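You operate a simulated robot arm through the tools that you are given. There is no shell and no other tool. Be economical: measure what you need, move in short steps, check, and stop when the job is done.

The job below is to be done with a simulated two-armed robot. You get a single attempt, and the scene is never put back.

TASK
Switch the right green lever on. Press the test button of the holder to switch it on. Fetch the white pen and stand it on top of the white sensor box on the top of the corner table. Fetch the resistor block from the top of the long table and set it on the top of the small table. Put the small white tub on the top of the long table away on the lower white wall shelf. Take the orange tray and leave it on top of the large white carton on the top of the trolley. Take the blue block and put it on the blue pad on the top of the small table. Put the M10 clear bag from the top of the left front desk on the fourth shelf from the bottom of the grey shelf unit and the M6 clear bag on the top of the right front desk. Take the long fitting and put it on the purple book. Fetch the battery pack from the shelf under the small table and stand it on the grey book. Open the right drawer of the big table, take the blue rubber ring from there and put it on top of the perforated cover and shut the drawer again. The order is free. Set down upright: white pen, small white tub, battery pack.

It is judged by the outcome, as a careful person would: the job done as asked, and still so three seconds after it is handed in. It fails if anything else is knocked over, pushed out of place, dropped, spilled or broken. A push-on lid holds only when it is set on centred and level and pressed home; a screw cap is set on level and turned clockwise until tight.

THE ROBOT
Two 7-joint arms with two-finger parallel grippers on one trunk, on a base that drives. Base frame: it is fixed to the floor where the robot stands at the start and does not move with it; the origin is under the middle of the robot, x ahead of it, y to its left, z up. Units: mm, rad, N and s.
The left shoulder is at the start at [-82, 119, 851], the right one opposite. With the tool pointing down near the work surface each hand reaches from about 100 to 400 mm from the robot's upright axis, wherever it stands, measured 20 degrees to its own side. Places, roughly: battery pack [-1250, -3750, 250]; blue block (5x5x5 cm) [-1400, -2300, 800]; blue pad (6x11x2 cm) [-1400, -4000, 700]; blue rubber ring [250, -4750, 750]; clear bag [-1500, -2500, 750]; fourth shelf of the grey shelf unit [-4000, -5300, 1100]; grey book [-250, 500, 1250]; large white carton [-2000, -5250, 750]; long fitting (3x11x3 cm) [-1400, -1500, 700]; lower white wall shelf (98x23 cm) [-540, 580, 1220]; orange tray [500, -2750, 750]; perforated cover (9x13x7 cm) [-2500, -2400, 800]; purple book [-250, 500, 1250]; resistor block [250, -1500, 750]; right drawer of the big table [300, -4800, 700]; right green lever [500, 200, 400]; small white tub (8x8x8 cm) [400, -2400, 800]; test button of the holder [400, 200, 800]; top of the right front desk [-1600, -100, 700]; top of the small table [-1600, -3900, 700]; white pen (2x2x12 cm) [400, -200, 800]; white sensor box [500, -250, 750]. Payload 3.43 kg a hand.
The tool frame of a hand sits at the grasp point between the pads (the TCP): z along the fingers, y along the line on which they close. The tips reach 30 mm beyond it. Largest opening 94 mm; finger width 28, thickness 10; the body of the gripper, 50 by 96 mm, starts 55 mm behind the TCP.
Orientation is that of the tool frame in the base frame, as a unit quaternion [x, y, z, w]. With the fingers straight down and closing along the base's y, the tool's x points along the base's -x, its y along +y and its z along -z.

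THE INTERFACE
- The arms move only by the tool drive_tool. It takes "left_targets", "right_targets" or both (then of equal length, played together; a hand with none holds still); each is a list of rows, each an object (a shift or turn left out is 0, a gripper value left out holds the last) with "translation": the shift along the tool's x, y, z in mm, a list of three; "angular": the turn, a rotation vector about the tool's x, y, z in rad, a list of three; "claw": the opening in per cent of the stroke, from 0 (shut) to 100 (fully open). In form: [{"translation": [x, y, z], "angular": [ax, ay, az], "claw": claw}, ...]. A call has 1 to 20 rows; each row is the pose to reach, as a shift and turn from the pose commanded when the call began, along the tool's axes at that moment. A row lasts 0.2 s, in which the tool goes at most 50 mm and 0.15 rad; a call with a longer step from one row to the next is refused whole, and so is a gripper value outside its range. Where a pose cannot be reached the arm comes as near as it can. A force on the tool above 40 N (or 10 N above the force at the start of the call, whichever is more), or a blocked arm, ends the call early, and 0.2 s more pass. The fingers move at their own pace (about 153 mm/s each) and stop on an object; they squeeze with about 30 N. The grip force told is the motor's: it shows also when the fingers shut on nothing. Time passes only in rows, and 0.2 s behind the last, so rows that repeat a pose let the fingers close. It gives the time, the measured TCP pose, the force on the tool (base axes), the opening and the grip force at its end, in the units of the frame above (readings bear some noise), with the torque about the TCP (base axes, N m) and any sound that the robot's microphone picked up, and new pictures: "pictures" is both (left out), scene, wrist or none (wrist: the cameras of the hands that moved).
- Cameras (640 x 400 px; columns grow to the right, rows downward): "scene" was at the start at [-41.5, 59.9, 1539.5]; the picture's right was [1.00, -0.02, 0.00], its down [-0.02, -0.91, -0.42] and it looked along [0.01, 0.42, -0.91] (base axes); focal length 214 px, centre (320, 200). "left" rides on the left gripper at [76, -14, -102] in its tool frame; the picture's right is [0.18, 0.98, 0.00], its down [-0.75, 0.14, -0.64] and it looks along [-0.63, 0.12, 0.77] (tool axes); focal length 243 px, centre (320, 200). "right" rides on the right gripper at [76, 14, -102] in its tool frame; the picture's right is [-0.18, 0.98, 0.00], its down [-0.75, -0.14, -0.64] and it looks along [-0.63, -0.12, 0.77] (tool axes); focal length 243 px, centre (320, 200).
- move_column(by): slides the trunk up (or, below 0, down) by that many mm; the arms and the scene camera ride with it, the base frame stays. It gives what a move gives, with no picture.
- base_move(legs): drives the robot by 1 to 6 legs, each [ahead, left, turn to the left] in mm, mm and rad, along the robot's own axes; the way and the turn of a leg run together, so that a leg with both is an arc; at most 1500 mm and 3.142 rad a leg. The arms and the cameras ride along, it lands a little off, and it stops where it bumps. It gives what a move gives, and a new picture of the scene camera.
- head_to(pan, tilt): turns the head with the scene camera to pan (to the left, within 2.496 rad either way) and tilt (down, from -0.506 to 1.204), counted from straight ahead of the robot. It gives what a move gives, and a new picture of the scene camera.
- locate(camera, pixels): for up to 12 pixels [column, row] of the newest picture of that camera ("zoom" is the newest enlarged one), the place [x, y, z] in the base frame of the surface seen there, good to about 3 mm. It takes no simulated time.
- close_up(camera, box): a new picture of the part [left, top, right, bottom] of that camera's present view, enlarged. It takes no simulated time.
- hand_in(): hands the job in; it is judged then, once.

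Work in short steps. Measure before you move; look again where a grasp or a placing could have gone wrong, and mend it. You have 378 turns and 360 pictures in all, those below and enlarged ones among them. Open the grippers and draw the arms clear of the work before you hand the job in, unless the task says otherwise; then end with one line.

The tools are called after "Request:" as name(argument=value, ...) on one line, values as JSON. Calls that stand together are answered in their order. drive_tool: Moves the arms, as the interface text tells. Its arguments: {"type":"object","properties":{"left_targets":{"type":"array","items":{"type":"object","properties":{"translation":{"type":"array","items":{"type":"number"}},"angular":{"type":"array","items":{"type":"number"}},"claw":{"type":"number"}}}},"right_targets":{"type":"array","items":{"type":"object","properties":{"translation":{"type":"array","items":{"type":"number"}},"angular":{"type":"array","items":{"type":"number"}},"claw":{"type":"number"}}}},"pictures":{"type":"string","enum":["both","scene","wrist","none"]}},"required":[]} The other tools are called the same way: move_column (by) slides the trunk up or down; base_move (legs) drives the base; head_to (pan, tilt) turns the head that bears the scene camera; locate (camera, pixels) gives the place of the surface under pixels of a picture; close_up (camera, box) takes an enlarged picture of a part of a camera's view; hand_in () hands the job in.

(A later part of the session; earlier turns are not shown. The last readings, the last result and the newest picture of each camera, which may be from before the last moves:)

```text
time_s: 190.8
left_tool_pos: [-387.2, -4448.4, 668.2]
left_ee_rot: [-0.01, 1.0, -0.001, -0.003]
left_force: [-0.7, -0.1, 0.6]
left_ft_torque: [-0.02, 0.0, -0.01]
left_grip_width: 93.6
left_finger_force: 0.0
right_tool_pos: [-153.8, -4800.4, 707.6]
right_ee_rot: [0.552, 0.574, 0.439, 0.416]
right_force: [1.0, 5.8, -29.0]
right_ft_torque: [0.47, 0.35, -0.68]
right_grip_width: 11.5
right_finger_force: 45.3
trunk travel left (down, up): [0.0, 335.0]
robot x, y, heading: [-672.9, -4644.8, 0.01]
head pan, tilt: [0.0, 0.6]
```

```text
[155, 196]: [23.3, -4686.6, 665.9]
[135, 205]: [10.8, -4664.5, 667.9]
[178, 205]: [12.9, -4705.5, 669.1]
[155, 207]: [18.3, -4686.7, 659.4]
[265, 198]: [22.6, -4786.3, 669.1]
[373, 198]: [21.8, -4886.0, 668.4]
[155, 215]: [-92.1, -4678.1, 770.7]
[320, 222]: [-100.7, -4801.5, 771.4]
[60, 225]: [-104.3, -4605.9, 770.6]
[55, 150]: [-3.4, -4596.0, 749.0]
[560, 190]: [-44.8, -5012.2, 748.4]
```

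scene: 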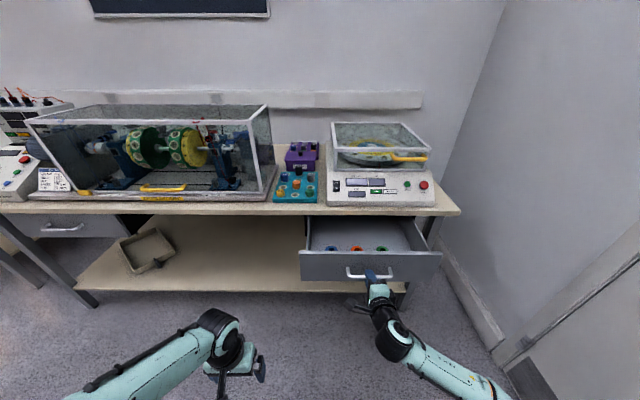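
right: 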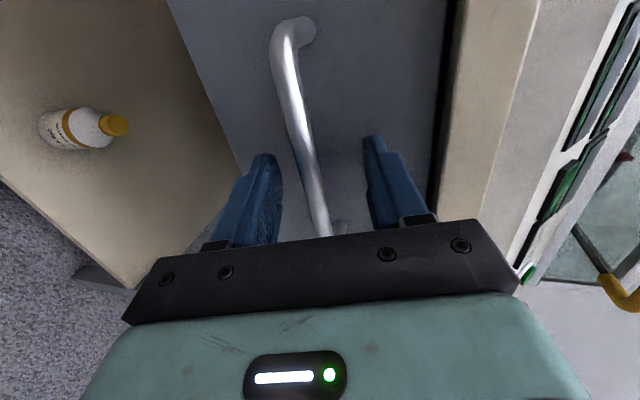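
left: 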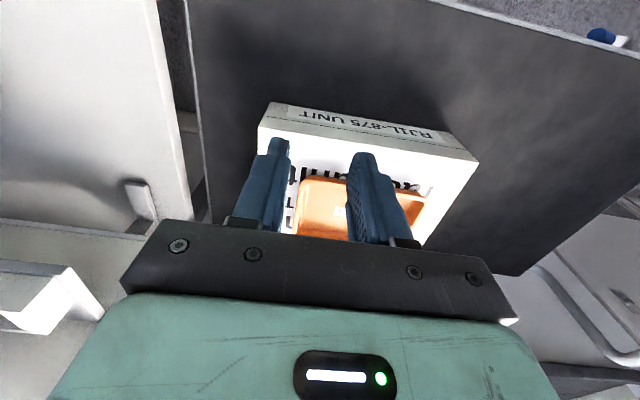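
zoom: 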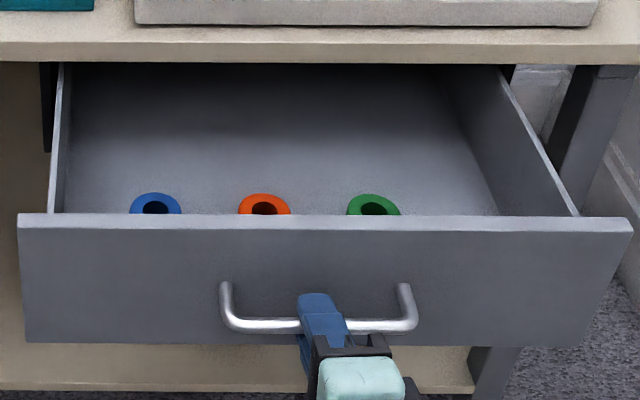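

The blue ring is centred at about [3,−4686], top z 668, drawer panel top 771. I release the bar, back off 120 mm, raise the trunk 200 mm and turn the hand back to pointing down.

Request:
drive_tool(right_targets=[{"claw": 40}, {"claw": 60}, {"claw": 60}], pictures="none")

Request:
base_move(legs=[[-150, 0, 0]])

Request:
move_column(by=230)

Request:
drive_tool(right_targets=[{"translation": [0, 0, 0], "angular": [0.13, 0, 0]}, {"translation": [0, 0, 0], "angular": [0.26, 0, 0]}, {"translation": [0, 0, 0], "angular": [0.39, 0, 0]}, {"translation": [0, 0, 0], "angular": [0.52, 0, 0]}, {"translation": [0, 0, 0], "angular": [0.65, 0, 0]}, {"translation": [0, 0, 0], "angular": [0.78, 0, 0]}, {"translation": [0, 0, 0], "angular": [0.91, 0, 0]}, {"translation": [0, 0, 0], "angular": [1.04, 0, 0]}, {"translation": [0, 0, 0], "angular": [1.17, 0, 0]}, {"translation": [0, 0, 0], "angular": [1.3, 0, 0], "claw": 100}, {"translation": [0, 0, 0], "angular": [1.3, 0, 0]}], pictures="scene")

```text
time_s: 191.6
left_tool_pos: [-388.7, -4449.5, 669.6]
left_ee_rot: [-0.011, 1.0, -0.002, -0.001]
left_force: [0.0, -0.5, -1.0]
left_ft_torque: [-0.01, -0.02, 0.01]
left_grip_width: 94.1
left_finger_force: 0.0
right_tool_pos: [-156.2, -4801.0, 709.3]
right_ee_rot: [0.551, 0.574, 0.439, 0.417]
right_force: [-0.4, 0.5, 0.8]
right_ft_torque: [-0.01, 0.03, 0.01]
right_grip_width: 56.4
right_finger_force: 0.1
trunk travel left (down, up): [0.0, 335.0]
robot x, y, heading: [-669.6, -4644.5, 0.006]
head pan, tilt: [0.0, 0.6]
```

```text
time_s: 193.0
left_tool_pos: [-535.8, -4450.0, 670.6]
left_ee_rot: [-0.009, 1.0, -0.001, -0.002]
left_force: [-0.2, -0.9, 0.3]
left_ft_torque: [0.02, 0.04, -0.02]
left_grip_width: 94.1
left_finger_force: 0.2
right_tool_pos: [-303.5, -4803.2, 710.2]
right_ee_rot: [0.551, 0.573, 0.439, 0.418]
right_force: [0.3, -0.1, -0.1]
right_ft_torque: [-0.03, -0.01, 0.02]
right_grip_width: 56.2
right_finger_force: 0.0
trunk travel left (down, up): [0.0, 335.0]
robot x, y, heading: [-819.2, -4647.2, 0.01]
head pan, tilt: [0.0, 0.6]
```

scene: 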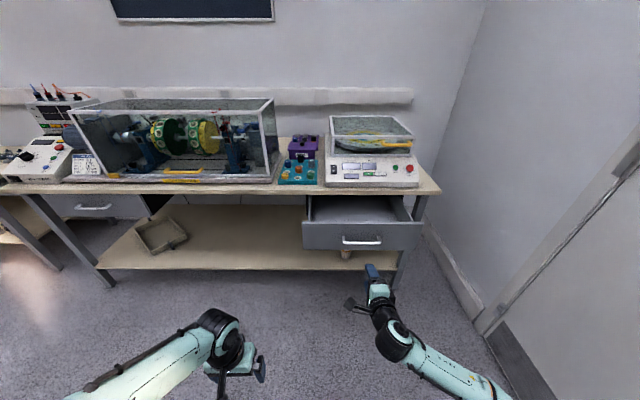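

```text
time_s: 195.4
left_tool_pos: [-537.1, -4450.4, 899.6]
left_ee_rot: [-0.01, 1.0, -0.001, -0.001]
left_force: [-0.3, 0.3, -0.2]
left_ft_torque: [-0.08, -0.02, 0.01]
left_grip_width: 94.0
left_finger_force: 0.2
right_tool_pos: [-304.2, -4804.0, 938.7]
right_ee_rot: [0.551, 0.573, 0.439, 0.418]
right_force: [-0.8, 1.2, 0.2]
right_ft_torque: [0.0, 0.0, 0.0]
right_grip_width: 56.5
right_finger_force: 0.1
trunk travel left (down, up): [-230.0, 105.0]
robot x, y, heading: [-819.8, -4643.3, 0.005]
head pan, tilt: [0.0, 0.6]
```

```text
time_s: 197.8
left_tool_pos: [-535.1, -4451.4, 900.7]
left_ee_rot: [-0.01, 1.0, -0.001, -0.002]
left_force: [0.7, -0.3, -0.4]
left_ft_torque: [0.04, 0.04, 0.01]
left_grip_width: 94.2
left_finger_force: 0.1
right_tool_pos: [-439.8, -4902.8, 926.3]
right_ee_rot: [0.692, 0.722, 0.002, -0.003]
right_force: [0.6, -0.9, 0.3]
right_ft_torque: [-0.01, 0.02, 0.02]
right_grip_width: 93.9
right_finger_force: 0.0
right hand out of reach, approached as far as the arm can: row 1, 2, 3, 4, 5, 6, 7, 8, 9, 10, 11
trunk travel left (down, up): [-230.0, 105.0]
robot x, y, heading: [-818.2, -4645.0, 0.01]
head pan, tilt: [0.0, 0.6]
```

scene: 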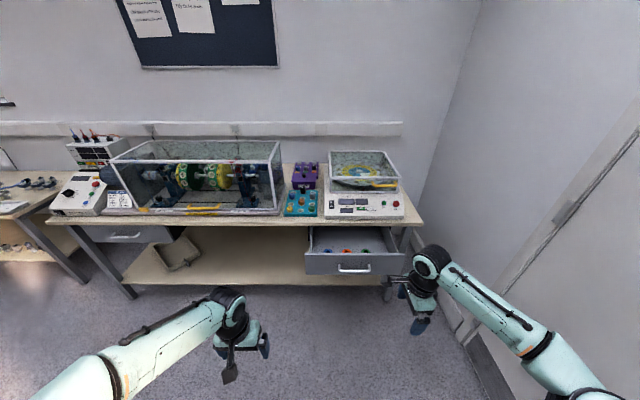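

The hand points down again. I drive forward 385 mm and 70 mm left so the ring lies in the right hand's range.

Request:
base_move(legs=[[385, 70, 0]])

Request:
drive_tool(right_targets=[{"translation": [40, 15, 0]}, {"translation": [80, 30, 20]}, {"translation": [115, 45, 40]}, {"translation": [145, 55, 60]}, {"translation": [145, 55, 60]}], pictures="wrist")

```text
time_s: 200.3
left_tool_pos: [-152.2, -4376.2, 900.1]
left_ee_rot: [-0.012, 1.0, 0.0, -0.002]
left_force: [0.4, -1.1, -1.2]
left_ft_torque: [0.02, -0.02, 0.01]
left_grip_width: 94.0
left_finger_force: 0.0
right_tool_pos: [-55.4, -4828.2, 928.5]
right_ee_rot: [0.69, 0.723, 0.003, -0.001]
right_force: [-0.1, -1.0, 0.1]
right_ft_torque: [-0.01, 0.0, 0.0]
right_grip_width: 94.4
right_finger_force: 0.1
trunk travel left (down, up): [-230.0, 105.0]
robot x, y, heading: [-437.7, -4573.0, 0.006]
head pan, tilt: [0.0, 0.6]
```

scene: 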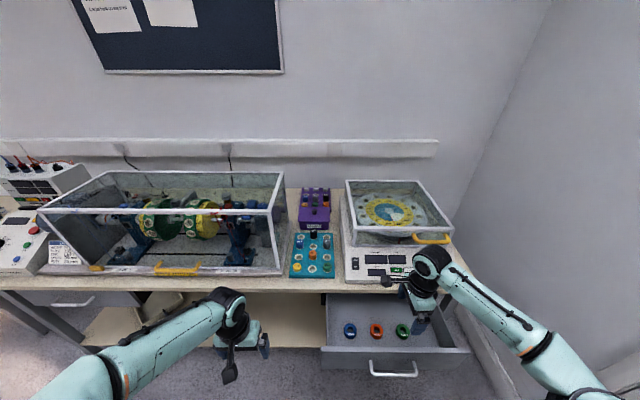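

```text
time_s: 201.5
left_tool_pos: [-153.0, -4376.7, 899.8]
left_ee_rot: [-0.01, 1.0, -0.001, -0.002]
left_force: [0.2, 0.1, 1.0]
left_ft_torque: [-0.02, 0.02, -0.04]
left_grip_width: 94.2
left_finger_force: 0.0
right_tool_pos: [-82.9, -4768.1, 854.3]
right_ee_rot: [0.691, 0.723, 0.003, 0.0]
right_force: [0.5, 0.4, 0.5]
right_ft_torque: [-0.02, -0.02, 0.0]
right_grip_width: 94.0
right_finger_force: 0.1
right hand out of reach, approached as far as the arm can: row 1, 2, 3, 4, 5
trunk travel left (down, up): [-230.0, 105.0]
robot x, y, heading: [-434.6, -4575.2, 0.011]
head pan, tilt: [0.0, 0.6]
```

right: 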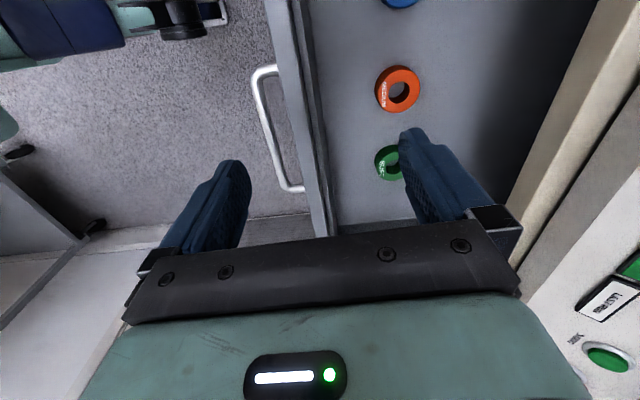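

The yawed posture runs into arm limits. I raise the hand and un-yaw it to the normal posture; the ring can be gripped along y.

Request:
drive_tool(right_targets=[{"translation": [0, 0, -20], "angular": [0, 0, -0.14]}, {"translation": [0, 0, -40], "angular": [0, 0, -0.28]}, {"translation": [0, 0, -60], "angular": [0, 0, -0.42]}, {"translation": [0, 0, -80], "angular": [0, 0, -0.56]}, {"translation": [0, 0, -95], "angular": [0, 0, -0.7]}, {"translation": [0, 0, -95], "angular": [0, 0, -0.84]}, {"translation": [0, 0, -95], "angular": [0, 0, -0.98]}, {"translation": [0, 0, -95], "angular": [0, 0, -1.12]}, {"translation": [0, 0, -95], "angular": [0, 0, -1.26]}, {"translation": [0, 0, -95], "angular": [0, 0, -1.4]}, {"translation": [0, 0, -95], "angular": [0, 0, -1.526]}, {"translation": [0, 0, -95], "angular": [0, 0, -1.526]}], pictures="none")

```text
time_s: 204.1
left_tool_pos: [-153.3, -4377.3, 901.2]
left_ee_rot: [-0.011, 1.0, 0.0, -0.002]
left_force: [0.3, -0.4, 0.4]
left_ft_torque: [0.0, 0.0, 0.01]
left_grip_width: 94.4
left_finger_force: 0.1
right_tool_pos: [-79.5, -4775.9, 951.4]
right_ee_rot: [-0.001, 1.0, 0.003, 0.003]
right_force: [0.4, -0.2, 0.8]
right_ft_torque: [-0.01, -0.01, -0.03]
right_grip_width: 94.1
right_finger_force: 0.1
right hand out of reach, approached as far as the arm can: row 4, 5, 6, 7, 8, 9, 10, 11, 12
trunk travel left (down, up): [-230.0, 105.0]
robot x, y, heading: [-435.5, -4574.4, 0.013]
head pan, tilt: [0.0, 0.6]
```

Now move it above the ring at [11,−4686], z ≈ 830.

Request:
drive_tool(right_targets=[{"translation": [-25, 25, 0]}, {"translation": [-50, 50, 20]}, {"translation": [-75, 75, 50]}, {"translation": [-90, 90, 85]}, {"translation": [-90, 90, 115]}, {"translation": [-90, 90, 115]}], pictures="wrist")

```text
time_s: 205.5
left_tool_pos: [-152.2, -4376.8, 900.3]
left_ee_rot: [-0.011, 1.0, -0.001, -0.002]
left_force: [0.1, -0.5, 0.1]
left_ft_torque: [0.01, 0.02, -0.01]
left_grip_width: 94.0
left_finger_force: 0.1
right_tool_pos: [-74.2, -4775.0, 854.3]
right_ee_rot: [0.0, 1.0, 0.003, 0.0]
right_force: [0.5, -0.7, 1.4]
right_ft_torque: [0.0, 0.03, 0.01]
right_grip_width: 94.1
right_finger_force: 0.0
right hand out of reach, approached as far as the arm can: row 1, 2, 3, 4, 5, 6
trunk travel left (down, up): [-230.0, 105.0]
robot x, y, heading: [-433.3, -4572.4, 0.009]
head pan, tilt: [0.0, 0.6]
```

right: 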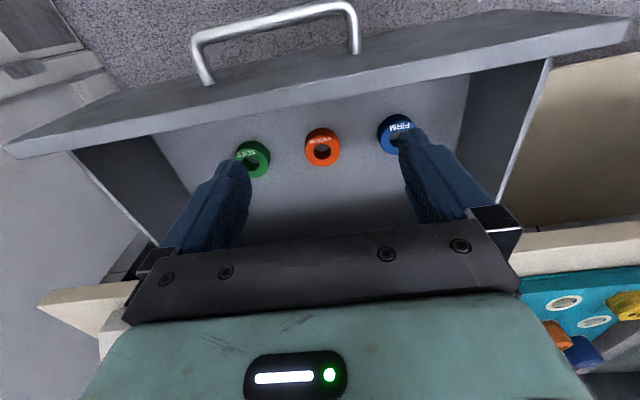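

Horizontal motion is stuck, so the arm is in an odd posture. I look at it from the head.

Request:
head_to(pan=-0.3, tilt=1.15)

```text
time_s: 206.4
left_tool_pos: [-152.1, -4376.5, 899.8]
left_ee_rot: [-0.012, 1.0, 0.0, -0.001]
left_force: [0.0, 0.8, -0.1]
left_ft_torque: [0.03, 0.01, 0.01]
left_grip_width: 94.3
left_finger_force: 0.0
right_tool_pos: [-75.0, -4773.6, 854.9]
right_ee_rot: [-0.001, 1.0, 0.003, 0.001]
right_force: [-0.6, -0.2, 0.2]
right_ft_torque: [-0.01, -0.01, 0.02]
right_grip_width: 94.1
right_finger_force: 0.0
trunk travel left (down, up): [-230.0, 105.0]
robot x, y, heading: [-434.8, -4571.4, 0.006]
head pan, tilt: [-0.3, 1.15]
```

scene: 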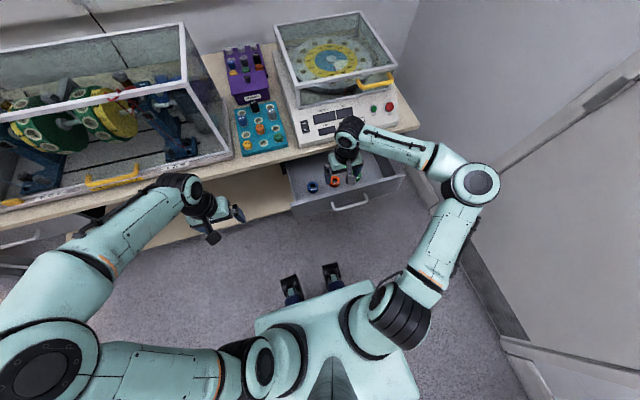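

I try bringing the hand back toward its neutral place (up and back) to unwind the posture.

Request:
drive_tool(right_targets=[{"translation": [20, 0, -40]}, {"translation": [50, 0, -70]}, {"translation": [85, 0, -100]}, {"translation": [120, 0, -120]}, {"translation": [120, 0, -130]}, {"translation": [120, 40, -130]}, {"translation": [120, 60, -130]}, {"translation": [120, 60, -130]}], pictures="scene")

```text
time_s: 208.2
left_tool_pos: [-152.7, -4375.7, 899.9]
left_ee_rot: [-0.011, 1.0, -0.001, -0.002]
left_force: [-0.5, 0.0, -0.1]
left_ft_torque: [0.05, 0.0, 0.0]
left_grip_width: 94.1
left_finger_force: 0.1
right_tool_pos: [-193.3, -4717.3, 979.2]
right_ee_rot: [-0.001, 1.0, 0.003, 0.001]
right_force: [-0.2, 0.3, 0.2]
right_ft_torque: [0.0, 0.0, 0.01]
right_grip_width: 94.0
right_finger_force: 0.0
trunk travel left (down, up): [-230.0, 105.0]
robot x, y, heading: [-435.5, -4573.3, 0.014]
head pan, tilt: [-0.3, 1.15]
```

scene: 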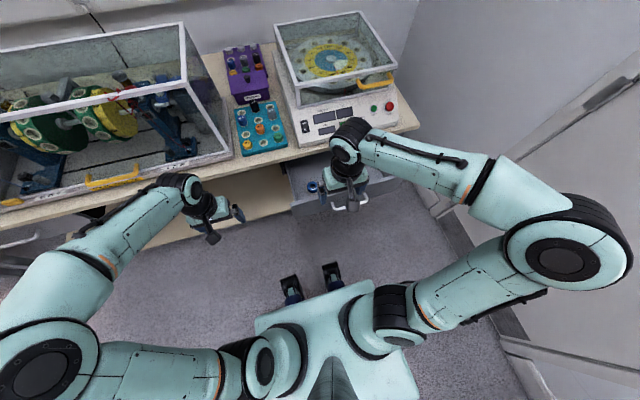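

Neutral again. I now move over the ring at [11,−4686], z ≈ 830.

Request:
drive_tool(right_targets=[{"translation": [-45, 8, 0]}, {"translation": [-90, 16, 20]}, {"translation": [-135, 24, 45]}, {"translation": [-175, 31, 70]}, {"translation": [-204, 31, 100]}, {"translation": [-204, 31, 135]}, {"translation": [-204, 31, 149]}, {"translation": [-204, 31, 149]}], pictures="wrist")

```text
refused: row 3 steps farther than a row can; nothing moved
```

Request:
drive_tool(right_targets=[{"translation": [-40, 8, 0]}, {"translation": [-80, 16, 15]}, {"translation": [-120, 24, 35]}, {"translation": [-160, 31, 55]}, {"translation": [-195, 31, 80]}, {"translation": [-204, 31, 115]}, {"translation": [-204, 31, 149]}, {"translation": [-204, 31, 149]}], pictures="wrist")

```text
time_s: 210.0
left_tool_pos: [-152.4, -4375.6, 900.4]
left_ee_rot: [-0.011, 1.0, -0.002, -0.002]
left_force: [0.7, -0.7, 0.8]
left_ft_torque: [0.02, 0.02, 0.01]
left_grip_width: 94.1
left_finger_force: 0.0
right_tool_pos: [10.4, -4684.0, 831.8]
right_ee_rot: [-0.001, 1.0, 0.002, 0.001]
right_force: [0.3, 0.4, -0.6]
right_ft_torque: [0.02, 0.01, 0.0]
right_grip_width: 94.0
right_finger_force: 0.1
trunk travel left (down, up): [-230.0, 105.0]
robot x, y, heading: [-433.8, -4570.5, 0.009]
head pan, tilt: [-0.3, 1.15]
```

right: 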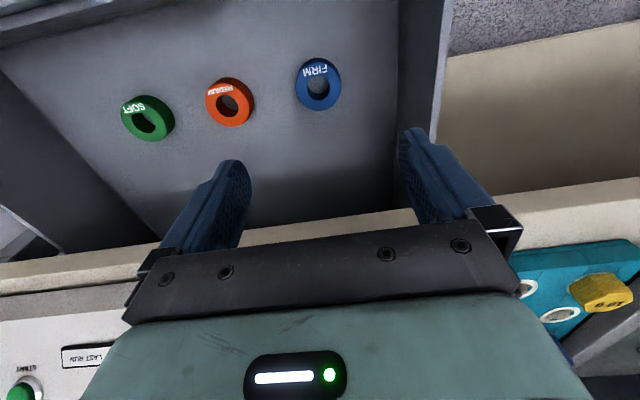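

Reached. I measure the blue ring from here.

Request:
locate(camera="right", pixels=[[300, 70], [337, 90], [318, 62], [318, 107], [341, 78], [296, 90], [250, 60], [355, 0]])

```text
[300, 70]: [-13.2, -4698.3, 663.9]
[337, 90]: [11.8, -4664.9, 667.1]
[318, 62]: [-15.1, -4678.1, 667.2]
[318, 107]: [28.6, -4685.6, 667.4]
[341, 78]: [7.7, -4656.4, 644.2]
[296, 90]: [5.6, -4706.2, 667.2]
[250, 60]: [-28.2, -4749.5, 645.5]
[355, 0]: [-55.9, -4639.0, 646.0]
```

Ring centre [7,−4685], top 667. I descend to TCP z 681, grip, and lift.

Request:
drive_tool(right_targets=[{"translation": [0, 0, 40], "claw": 75}, {"translation": [0, 0, 80]}, {"translation": [0, 0, 115]}, {"translation": [0, 0, 140]}, {"translation": [0, 0, 150]}, {"translation": [0, 0, 150], "claw": 0}, {"translation": [0, 0, 150], "claw": 0}, {"translation": [0, 0, 150], "claw": 0}, {"translation": [0, 0, 110]}, {"translation": [0, 0, 70]}, {"translation": [0, 0, 30]}, {"translation": [0, 0, -10]}], pictures="wrist")

```text
time_s: 212.6
left_tool_pos: [-153.4, -4375.6, 900.2]
left_ee_rot: [-0.011, 1.0, -0.002, -0.002]
left_force: [-0.1, -0.5, -0.2]
left_ft_torque: [0.0, -0.01, -0.03]
left_grip_width: 94.2
left_finger_force: 0.2
right_tool_pos: [8.9, -4684.0, 841.8]
right_ee_rot: [-0.001, 1.0, 0.003, 0.001]
right_force: [-0.1, -0.2, -0.6]
right_ft_torque: [0.01, 0.06, -0.04]
right_grip_width: 46.0
right_finger_force: 29.8
trunk travel left (down, up): [-230.0, 105.0]
robot x, y, heading: [-436.1, -4571.9, 0.014]
head pan, tilt: [-0.3, 1.15]
```

right: 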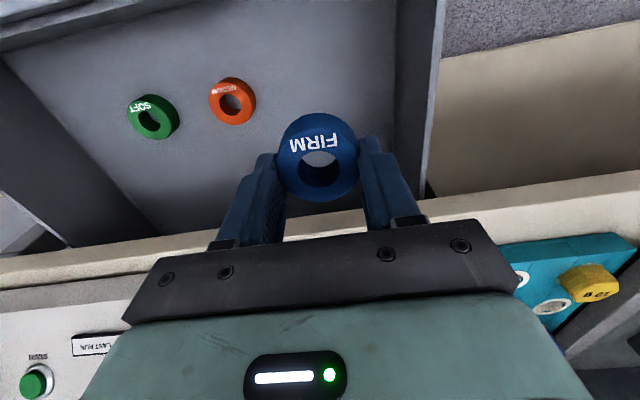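

Ring held (46 mm). I lift over the drawer front, come down before the handle with the fingers at bar height, ready to push the drawer shut.

Request:
drive_tool(right_targets=[{"translation": [0, 0, -40]}, {"translation": [0, 0, -70]}, {"translation": [40, -22, -70]}, {"translation": [80, -44, -70]}, {"translation": [120, -66, -70]}, {"translation": [160, -88, -70]}, {"translation": [200, -106, -70]}, {"translation": [230, -119, -50]}, {"translation": [230, -119, -10]}, {"translation": [230, -119, 35]}, {"translation": [230, -119, 80]}, {"translation": [230, -119, 120]}, {"translation": [230, -119, 138]}, {"translation": [230, -119, 138]}], pictures="both")

```text
time_s: 215.6
left_tool_pos: [-152.7, -4375.0, 899.9]
left_ee_rot: [-0.011, 1.0, -0.001, -0.002]
left_force: [0.1, -0.7, -0.4]
left_ft_torque: [-0.02, 0.0, 0.0]
left_grip_width: 94.2
left_finger_force: 0.1
right_tool_pos: [-219.4, -4803.0, 698.9]
right_ee_rot: [-0.001, 1.0, 0.003, 0.002]
right_force: [-0.7, -0.4, -0.9]
right_ft_torque: [0.0, -0.01, -0.02]
right_grip_width: 46.1
right_finger_force: 30.3
trunk travel left (down, up): [-230.0, 105.0]
robot x, y, heading: [-434.2, -4571.5, 0.012]
head pan, tilt: [-0.3, 1.15]
```

scene: 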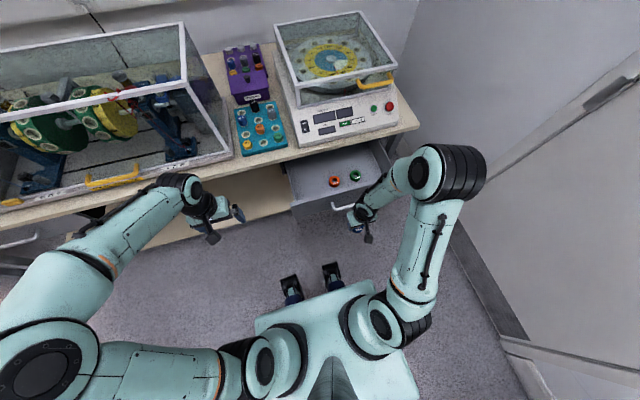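
right: 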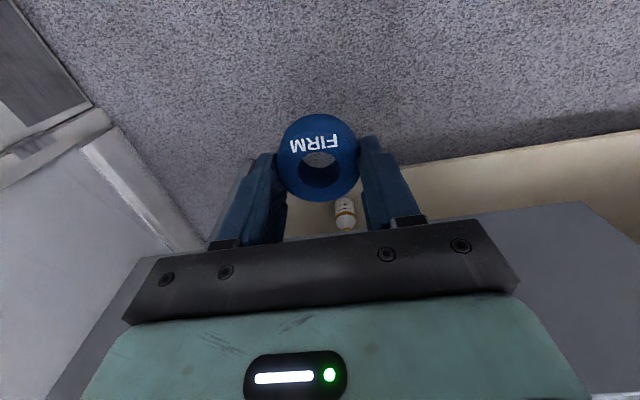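

Fingers are at z 699, so the bar (z 710) will meet them above the ring. I push forward.

Request:
drive_tool(right_targets=[{"translation": [-30, 0, 0]}, {"translation": [-55, 0, 0]}, {"translation": [-80, 0, 0]}, {"translation": [-105, 0, 0]}, {"translation": [-130, 0, 0]}, {"translation": [-155, 0, 0]}, {"translation": [-180, 0, 0]}, {"translation": [-205, 0, 0]}, {"translation": [-225, 0, 0]}, {"translation": [-240, 0, 0]}, {"translation": [-252, 0, 0]}, {"translation": [-260, 0, 0]}, {"translation": [-266, 0, 0]}, {"translation": [-270, 0, 0]}], pictures="both")

```text
time_s: 218.6
left_tool_pos: [-155.4, -4376.8, 899.8]
left_ee_rot: [-0.01, 1.0, 0.0, -0.001]
left_force: [-0.6, -0.1, -0.7]
left_ft_torque: [0.02, 0.01, 0.0]
left_grip_width: 94.0
left_finger_force: 0.2
right_tool_pos: [40.3, -4801.1, 701.3]
right_ee_rot: [0.0, 1.0, 0.004, -0.005]
right_force: [-25.5, 0.5, 12.3]
right_ft_torque: [-0.15, -2.95, 0.05]
right_grip_width: 46.2
right_finger_force: 29.4
trunk travel left (down, up): [-230.0, 105.0]
robot x, y, heading: [-434.8, -4571.5, 0.007]
head pan, tilt: [-0.3, 1.15]
stopped in row 14 (right hand): the force on the tool passed its limit at 46 N (the readings are from after the stop); the commanded pose is now the measured one
```

scene: 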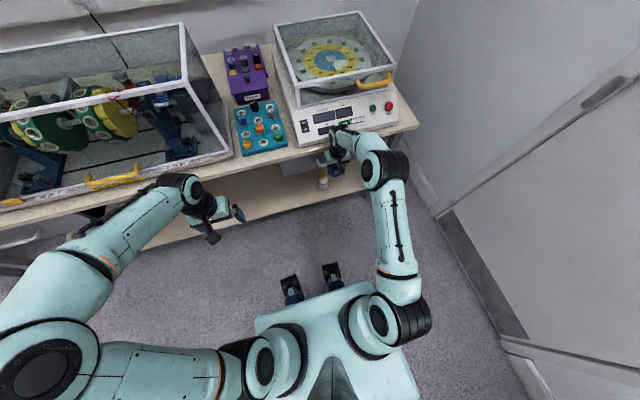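
right: 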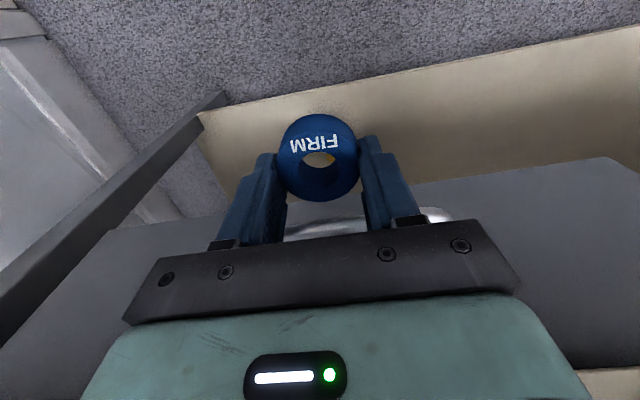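

Stopped at 46 N. I check whether the drawer front is home (x≈106).

Request:
locate(camera="right", pixels=[[560, 230], [540, 195], [130, 260], [430, 215], [90, 270]])

```text
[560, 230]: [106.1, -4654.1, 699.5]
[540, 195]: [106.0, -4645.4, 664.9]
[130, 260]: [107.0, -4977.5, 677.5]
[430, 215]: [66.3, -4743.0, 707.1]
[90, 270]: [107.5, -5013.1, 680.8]
```

The drawer is shut. I back the hand off and raise it to the carry position.

Request:
drive_tool(right_targets=[{"translation": [30, 0, 0]}, {"translation": [70, 0, 0]}, {"translation": [110, 10, -20]}, {"translation": [150, 20, -50]}, {"translation": [180, 30, -85]}, {"translation": [190, 45, -125]}, {"translation": [190, 60, -170]}, {"translation": [190, 75, -215]}, {"translation": [190, 85, -260]}, {"translation": [190, 85, -280]}, {"translation": [190, 85, -280]}], pictures="none")

Request:
head_to(pan=2.3, tilt=0.45)

```text
refused: row 4 steps farther than a row can; nothing moved
```

```text
time_s: 220.9
left_tool_pos: [-156.7, -4374.9, 900.0]
left_ee_rot: [-0.01, 1.0, -0.001, 0.0]
left_force: [0.0, 0.0, 0.3]
left_ft_torque: [0.02, -0.01, 0.01]
left_grip_width: 94.0
left_finger_force: 0.1
right_tool_pos: [39.5, -4800.8, 700.7]
right_ee_rot: [0.0, 1.0, 0.004, -0.003]
right_force: [-37.4, 1.4, 14.1]
right_ft_torque: [-0.15, -4.17, -0.04]
right_grip_width: 46.5
right_finger_force: 29.7
trunk travel left (down, up): [-230.0, 105.0]
robot x, y, heading: [-435.8, -4573.2, 0.01]
head pan, tilt: [2.3, 0.45]
```

scene: 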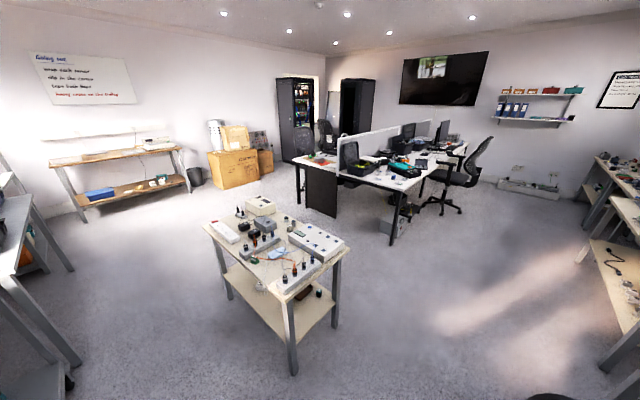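

I retract the right hand in smaller rows and enlarge the desk area.

Request:
drive_tool(right_targets=[{"translation": [30, 0, 0]}, {"translation": [70, 0, 0]}, {"translation": [105, 10, -20]}, {"translation": [135, 20, -45]}, {"translation": [160, 30, -80]}, {"translation": [170, 40, -120]}, {"translation": [180, 50, -165]}, {"translation": [185, 60, -210]}, {"translation": [190, 70, -255]}, {"translation": [190, 80, -285]}, {"translation": [190, 80, -285]}], pictures="none")

Request:
close_up(camera="scene", box=[270, 90, 500, 250])

Request:
locate(camera="scene", pixels=[[297, 164], [340, 176], [395, 190], [466, 146], [338, 135], [398, 122], [405, 190], [440, 210], [480, 140], [232, 170], [300, 200], [395, 240]])

```text
time_s: 223.3
left_tool_pos: [-153.3, -4375.5, 899.9]
left_ee_rot: [-0.011, 1.0, -0.001, -0.002]
left_force: [0.1, 0.1, 0.6]
left_ft_torque: [0.01, 0.0, 0.04]
left_grip_width: 93.9
left_finger_force: 0.1
right_tool_pos: [-145.3, -4723.7, 988.5]
right_ee_rot: [0.0, 1.0, 0.004, -0.005]
right_force: [-0.2, -0.1, -1.1]
right_ft_torque: [0.01, -0.03, 0.01]
right_grip_width: 46.1
right_finger_force: 30.1
trunk travel left (down, up): [-230.0, 105.0]
robot x, y, heading: [-436.4, -4571.4, 0.009]
head pan, tilt: [2.3, 0.45]
```

```text
2.50 times, centred on (385, 170) of scene
```

zoom: 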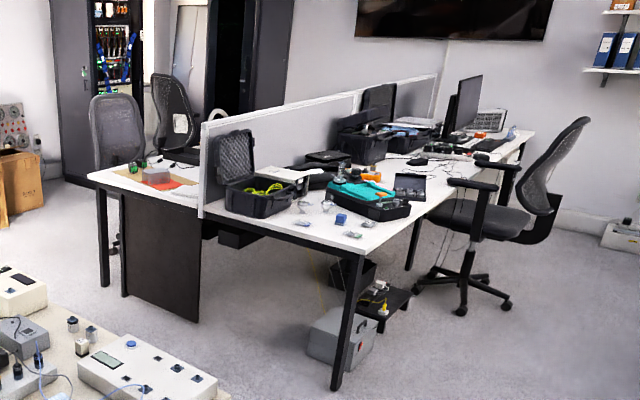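

```text
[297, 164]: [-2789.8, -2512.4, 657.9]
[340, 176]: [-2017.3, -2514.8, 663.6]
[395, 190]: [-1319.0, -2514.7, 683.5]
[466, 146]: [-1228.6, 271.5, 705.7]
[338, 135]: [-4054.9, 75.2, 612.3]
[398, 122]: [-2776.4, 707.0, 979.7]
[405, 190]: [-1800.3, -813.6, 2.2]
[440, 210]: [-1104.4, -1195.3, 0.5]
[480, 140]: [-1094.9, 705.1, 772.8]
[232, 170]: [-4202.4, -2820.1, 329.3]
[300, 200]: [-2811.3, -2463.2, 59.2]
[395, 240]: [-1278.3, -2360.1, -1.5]
```

Desk block: x −1250…−2830, edge y −2515, partition at x≈−2040. I drive round: left along the corridor, back between small table and desk, then turn to face +y near the perforated cover.

Request:
base_move(legs=[[-30, 1490, -0.01], [-1500, 0, 0], [-630, 0, 0], [0, 0, 1.571]])

Request:
head_to(pan=0.0, tilt=0.7)

```text
time_s: 250.6
left_tool_pos: [-2799.0, -2749.7, 898.7]
left_ee_rot: [-0.695, 0.719, -0.002, -0.001]
left_force: [-0.3, -0.3, 0.4]
left_ft_torque: [-0.01, -0.03, -0.01]
left_grip_width: 93.8
left_finger_force: 0.1
right_tool_pos: [-2449.9, -2759.9, 987.3]
right_ee_rot: [-0.688, 0.726, 0.0, -0.005]
right_force: [0.0, 0.2, 0.1]
right_ft_torque: [-0.03, 0.05, 0.0]
right_grip_width: 45.9
right_finger_force: 29.4
trunk travel left (down, up): [-230.0, 105.0]
robot x, y, heading: [-2615.0, -3044.5, 1.527]
head pan, tilt: [2.3, 0.45]
```

scene: 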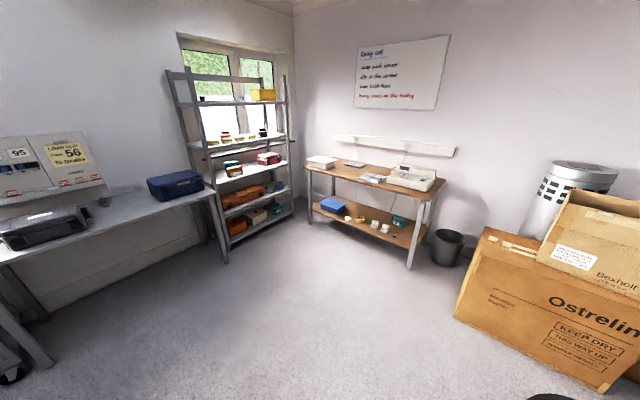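

```text
time_s: 252.7
left_tool_pos: [-2797.3, -2750.5, 898.9]
left_ee_rot: [-0.695, 0.719, -0.003, -0.001]
left_force: [0.7, 0.4, -0.2]
left_ft_torque: [0.01, 0.0, 0.01]
left_grip_width: 93.9
left_finger_force: 0.0
right_tool_pos: [-2450.3, -2761.9, 987.2]
right_ee_rot: [-0.687, 0.726, 0.0, -0.006]
right_force: [1.5, -0.2, -0.4]
right_ft_torque: [0.0, 0.0, -0.01]
right_grip_width: 46.2
right_finger_force: 30.4
trunk travel left (down, up): [-230.0, 105.0]
robot x, y, heading: [-2618.5, -3042.4, 1.524]
head pan, tilt: [0.0, 0.7]
```

scene: 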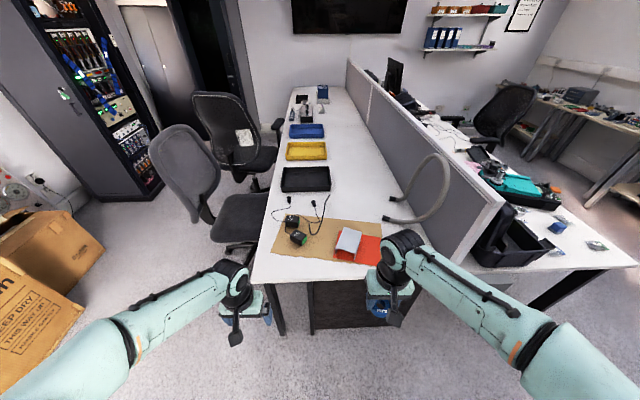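

The cover is the grey box at (348,243). I enlarge and measure it.

Request:
close_up(camera="scene", box=[260, 205, 400, 285])

Request:
locate(camera="scene", pixels=[[348, 240], [343, 231], [360, 234], [336, 250], [354, 253], [366, 262], [340, 262], [320, 265]])

```text
4.57 times, centred on (330, 245) of scene
```

zoom: 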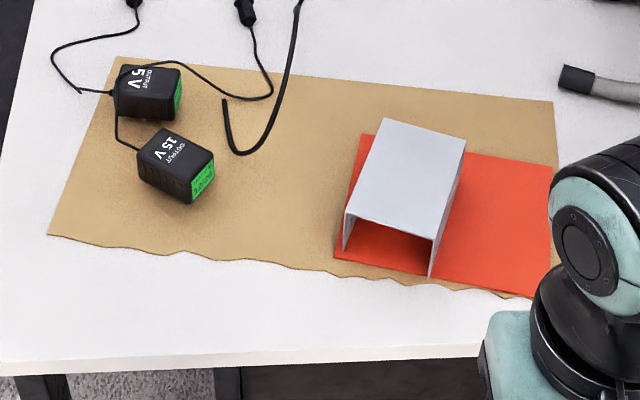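

```text
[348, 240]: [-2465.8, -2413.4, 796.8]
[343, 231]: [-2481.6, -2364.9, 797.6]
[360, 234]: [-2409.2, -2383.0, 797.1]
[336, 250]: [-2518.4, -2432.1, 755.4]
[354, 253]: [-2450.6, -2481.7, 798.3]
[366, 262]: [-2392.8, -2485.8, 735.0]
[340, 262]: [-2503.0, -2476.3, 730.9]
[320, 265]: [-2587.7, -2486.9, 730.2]
```

Request:
locate(camera="zoom", pixels=[[385, 122], [462, 140], [348, 208], [434, 236], [406, 175]])

```text
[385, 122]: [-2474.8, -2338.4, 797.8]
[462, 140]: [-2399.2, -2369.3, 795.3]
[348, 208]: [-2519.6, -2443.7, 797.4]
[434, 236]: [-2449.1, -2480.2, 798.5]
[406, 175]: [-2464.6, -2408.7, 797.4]
```

Cover top centre [−2461,−2408,797]. I drive 180 mm closer and straighten.

Request:
base_move(legs=[[180, 0, 0.047]])

```text
time_s: 254.2
left_tool_pos: [-2808.4, -2577.8, 900.6]
left_ee_rot: [0.712, -0.702, 0.001, 0.0]
left_force: [0.1, -0.3, -0.6]
left_ft_torque: [-0.05, 0.03, 0.0]
left_grip_width: 94.0
left_finger_force: 0.1
right_tool_pos: [-2460.2, -2571.7, 987.5]
right_ee_rot: [-0.704, 0.71, -0.001, -0.005]
right_force: [0.3, -0.5, -0.7]
right_ft_torque: [-0.01, 0.0, -0.01]
right_grip_width: 46.1
right_finger_force: 30.2
trunk travel left (down, up): [-230.0, 105.0]
robot x, y, heading: [-2614.0, -2862.7, 1.57]
head pan, tilt: [0.0, 0.7]
```

scene: 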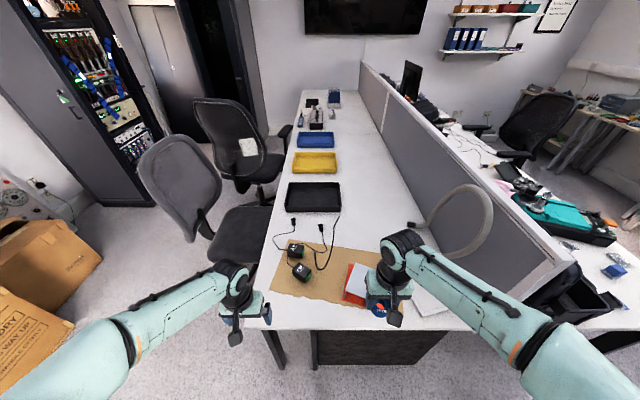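

I carry the ring above the cover centre, to z ≈ 860, for a check.

Request:
drive_tool(right_targets=[{"translation": [-45, 0, 0]}, {"translation": [-90, 0, 0]}, {"translation": [-135, 0, 20]}, {"translation": [-168, 0, 50]}, {"translation": [-168, 0, 90]}, {"translation": [-168, 0, 125]}, {"translation": [-168, 0, 125]}], pictures="wrist")

```text
time_s: 255.8
left_tool_pos: [-2808.2, -2578.5, 899.6]
left_ee_rot: [0.712, -0.702, 0.002, 0.0]
left_force: [-1.0, -0.3, 0.3]
left_ft_torque: [0.0, -0.01, 0.01]
left_grip_width: 93.9
left_finger_force: 0.0
right_tool_pos: [-2459.3, -2405.0, 859.8]
right_ee_rot: [-0.704, 0.71, -0.001, -0.005]
right_force: [1.0, -0.4, -0.9]
right_ft_torque: [0.0, -0.01, 0.01]
right_grip_width: 46.0
right_finger_force: 30.3
trunk travel left (down, up): [-230.0, 105.0]
robot x, y, heading: [-2611.7, -2866.3, 1.57]
head pan, tilt: [0.0, 0.7]
```

right: 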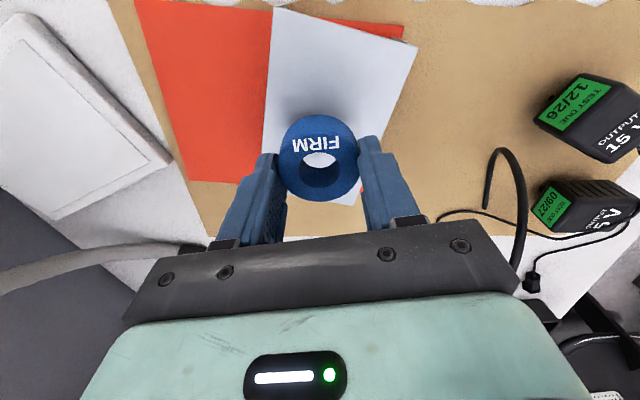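

Well centred. I lower in small steps.

Request:
drive_tool(right_targets=[{"translation": [0, 0, 15]}, {"translation": [0, 0, 20]}, {"translation": [0, 0, 23]}, {"translation": [0, 0, 24]}], pictures="none")

```text
time_s: 256.9
left_tool_pos: [-2808.1, -2578.3, 898.7]
left_ee_rot: [0.712, -0.702, 0.002, 0.001]
left_force: [-0.3, 0.2, -0.5]
left_ft_torque: [-0.01, -0.02, -0.04]
left_grip_width: 94.2
left_finger_force: 0.0
right_tool_pos: [-2459.5, -2406.6, 837.2]
right_ee_rot: [-0.705, 0.709, 0.0, -0.006]
right_force: [-0.2, 0.5, -0.8]
right_ft_torque: [-0.03, 0.04, -0.01]
right_grip_width: 46.1
right_finger_force: 29.9
trunk travel left (down, up): [-230.0, 105.0]
robot x, y, heading: [-2612.7, -2858.3, 1.572]
head pan, tilt: [0.0, 0.7]
```

Request:
drive_tool(right_targets=[{"translation": [0, 0, 1.5]}, {"translation": [0, 0, 3]}, {"translation": [0, 0, 4]}], pictures="none")

```text
time_s: 257.6
left_tool_pos: [-2807.9, -2578.6, 899.9]
left_ee_rot: [0.712, -0.702, 0.003, 0.001]
left_force: [0.2, 0.1, -0.2]
left_ft_torque: [-0.02, 0.0, -0.02]
left_grip_width: 94.0
left_finger_force: 0.0
right_tool_pos: [-2459.7, -2403.6, 834.7]
right_ee_rot: [-0.705, 0.709, 0.0, -0.006]
right_force: [0.2, 0.0, -0.2]
right_ft_torque: [-0.01, 0.01, -0.03]
right_grip_width: 46.1
right_finger_force: 29.6
trunk travel left (down, up): [-230.0, 105.0]
robot x, y, heading: [-2615.8, -2862.6, 1.565]
head pan, tilt: [0.0, 0.7]
```

No contact yet; I continue by 1 mm steps.

Request:
drive_tool(right_targets=[{"translation": [0, 0, 1]}, {"translation": [0, 0, 2]}, {"translation": [0, 0, 3]}], pictures="wrist")

```text
time_s: 258.4
left_tool_pos: [-2808.9, -2578.7, 900.6]
left_ee_rot: [0.712, -0.702, 0.001, 0.0]
left_force: [1.1, 0.1, -0.3]
left_ft_torque: [-0.01, -0.01, -0.01]
left_grip_width: 94.1
left_finger_force: 0.1
right_tool_pos: [-2459.9, -2405.5, 831.5]
right_ee_rot: [-0.705, 0.709, 0.0, -0.004]
right_force: [1.0, -0.7, 14.0]
right_ft_torque: [0.2, -0.19, 0.0]
right_grip_width: 45.9
right_finger_force: 30.1
trunk travel left (down, up): [-230.0, 105.0]
robot x, y, heading: [-2611.3, -2864.2, 1.568]
head pan, tilt: [0.0, 0.7]
```

right: 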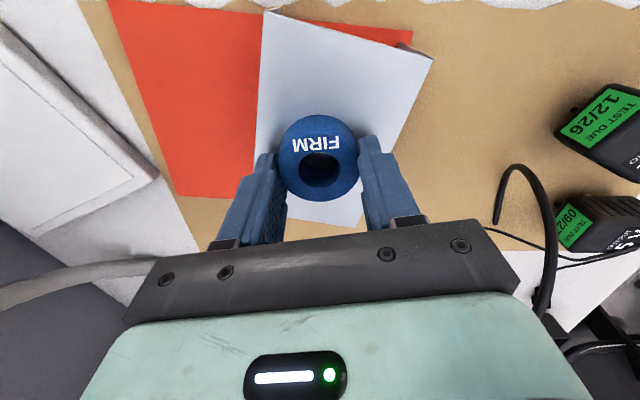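

Contact (14 N). I ease up 1 mm, open, and rise clear.

Request:
drive_tool(right_targets=[{"translation": [0, 0, -1]}, {"translation": [0, 0, -1], "claw": 65}, {"translation": [0, 0, -1], "claw": 75}, {"translation": [0, 0, -1], "claw": 75}, {"translation": [0, 0, -35]}, {"translation": [0, 0, -75]}, {"translation": [0, 0, -115]}, {"translation": [0, 0, -155]}], pictures="wrist")

```text
time_s: 260.2
left_tool_pos: [-2808.2, -2576.9, 899.7]
left_ee_rot: [0.712, -0.703, 0.002, 0.0]
left_force: [-0.8, 0.5, 0.2]
left_ft_torque: [-0.02, 0.01, 0.0]
left_grip_width: 94.0
left_finger_force: 0.1
right_tool_pos: [-2459.5, -2403.7, 986.6]
right_ee_rot: [-0.705, 0.71, -0.001, -0.006]
right_force: [-0.2, -0.4, -0.5]
right_ft_torque: [-0.01, -0.01, -0.03]
right_grip_width: 70.3
right_finger_force: 0.0
trunk travel left (down, up): [-230.0, 105.0]
robot x, y, heading: [-2610.1, -2861.0, 1.568]
head pan, tilt: [0.0, 0.7]
```

right: 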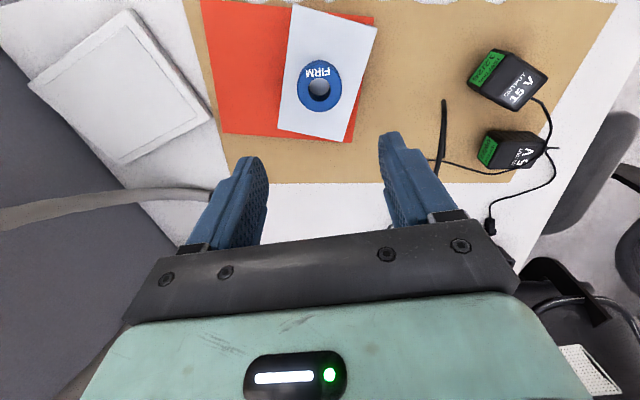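

The ring lies on the cover. I retract the right hand, back off slightly and drive to the right toward the bags and blue block.

Request:
drive_tool(right_targets=[{"translation": [45, 0, 0]}, {"translation": [90, 0, 0]}, {"translation": [135, 0, 0]}, {"translation": [170, 0, 0], "claw": 100}], pictures="none")

Request:
base_move(legs=[[-100, 0, 0], [0, -1130, 0]])

Request:
close_up(camera="scene", box=[200, 160, 440, 310])

```text
time_s: 261.2
left_tool_pos: [-2808.0, -2577.7, 899.8]
left_ee_rot: [0.712, -0.702, 0.001, 0.0]
left_force: [-0.3, 0.4, -1.0]
left_ft_torque: [0.03, 0.02, 0.01]
left_grip_width: 94.0
left_finger_force: 0.0
right_tool_pos: [-2459.6, -2573.7, 990.1]
right_ee_rot: [-0.705, 0.71, -0.001, -0.005]
right_force: [0.1, -1.3, 0.4]
right_ft_torque: [0.03, 0.03, 0.0]
right_grip_width: 93.9
right_finger_force: 0.1
trunk travel left (down, up): [-230.0, 105.0]
robot x, y, heading: [-2611.5, -2859.6, 1.571]
head pan, tilt: [0.0, 0.7]
```

```text
time_s: 272.1
left_tool_pos: [-1691.5, -2667.0, 900.5]
left_ee_rot: [0.719, -0.695, 0.002, 0.0]
left_force: [-0.3, 0.9, 0.2]
left_ft_torque: [-0.01, 0.01, 0.01]
left_grip_width: 93.9
left_finger_force: 0.1
right_tool_pos: [-1342.6, -2656.4, 987.8]
right_ee_rot: [0.712, -0.702, 0.002, 0.006]
right_force: [-0.1, -0.3, -0.3]
right_ft_torque: [-0.01, -0.02, -0.01]
right_grip_width: 94.1
right_finger_force: 0.1
trunk travel left (down, up): [-230.0, 105.0]
robot x, y, heading: [-1490.8, -2946.8, 1.592]
head pan, tilt: [0.0, 0.7]
```

scene: 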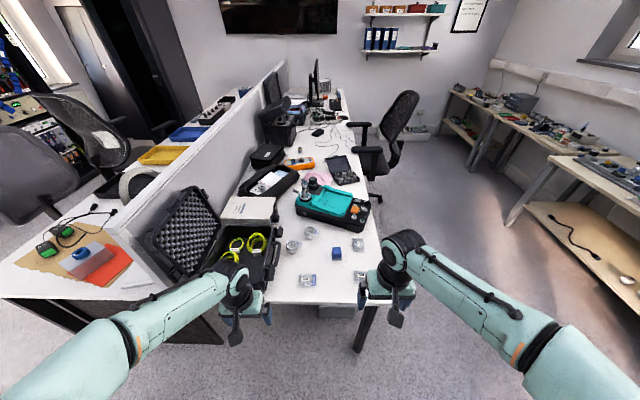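

```text
2.67 times, centred on (320, 235) of scene
```

zoom: 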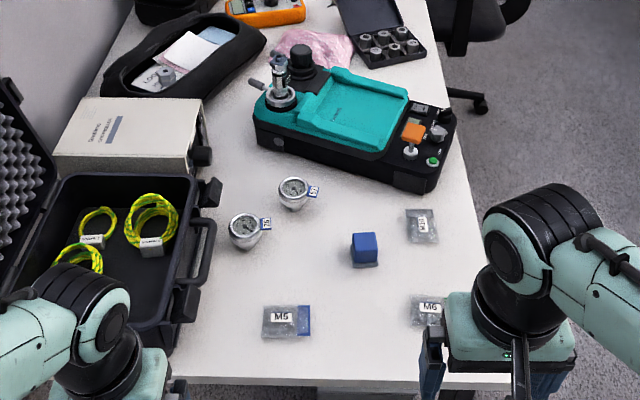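

I enlarge the three bags to read the labels.

Request:
close_up(camera="scene", box=[340, 235, 372, 255])

Request:
close_up(camera="scene", box=[344, 262, 376, 282])

Request:
close_up(camera="scene", box=[290, 265, 322, 290])

Request:
locate(camera="scene", pixels=[[337, 253], [331, 248], [342, 249], [357, 245], [360, 275], [307, 280], [352, 238], [365, 250], [354, 270], [300, 275], [317, 286]])

```text
16.00 times, centred on (356, 245) of scene
```

zoom: 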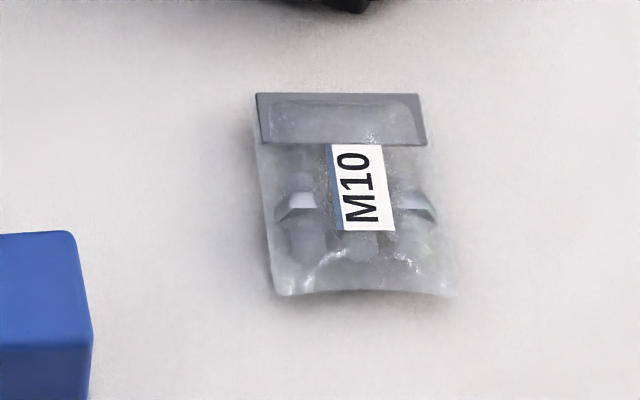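

```text
16.00 times, centred on (360, 272) of scene
```

zoom: 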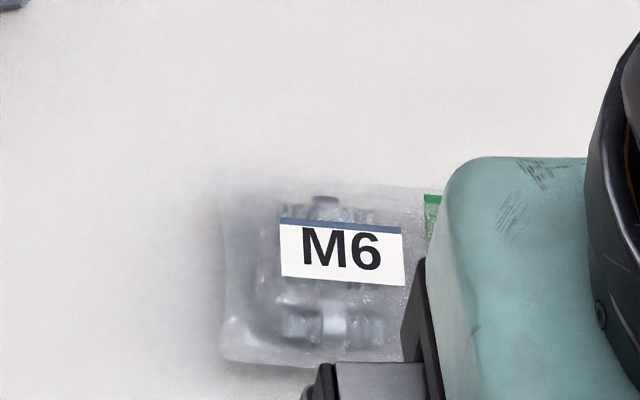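

```text
16.00 times, centred on (306, 278) of scene
```

zoom: 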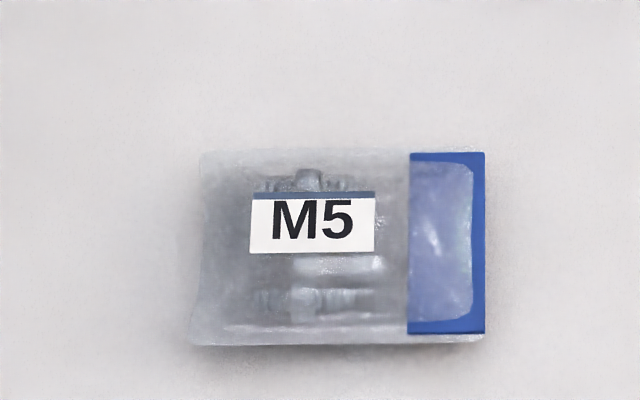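

```text
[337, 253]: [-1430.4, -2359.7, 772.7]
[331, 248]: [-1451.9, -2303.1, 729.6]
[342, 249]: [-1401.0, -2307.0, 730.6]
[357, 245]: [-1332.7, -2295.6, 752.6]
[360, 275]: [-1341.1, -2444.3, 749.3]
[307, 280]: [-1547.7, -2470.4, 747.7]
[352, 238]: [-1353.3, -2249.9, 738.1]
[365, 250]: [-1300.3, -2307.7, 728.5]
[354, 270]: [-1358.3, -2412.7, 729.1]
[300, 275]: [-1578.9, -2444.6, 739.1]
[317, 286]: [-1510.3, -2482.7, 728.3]
```

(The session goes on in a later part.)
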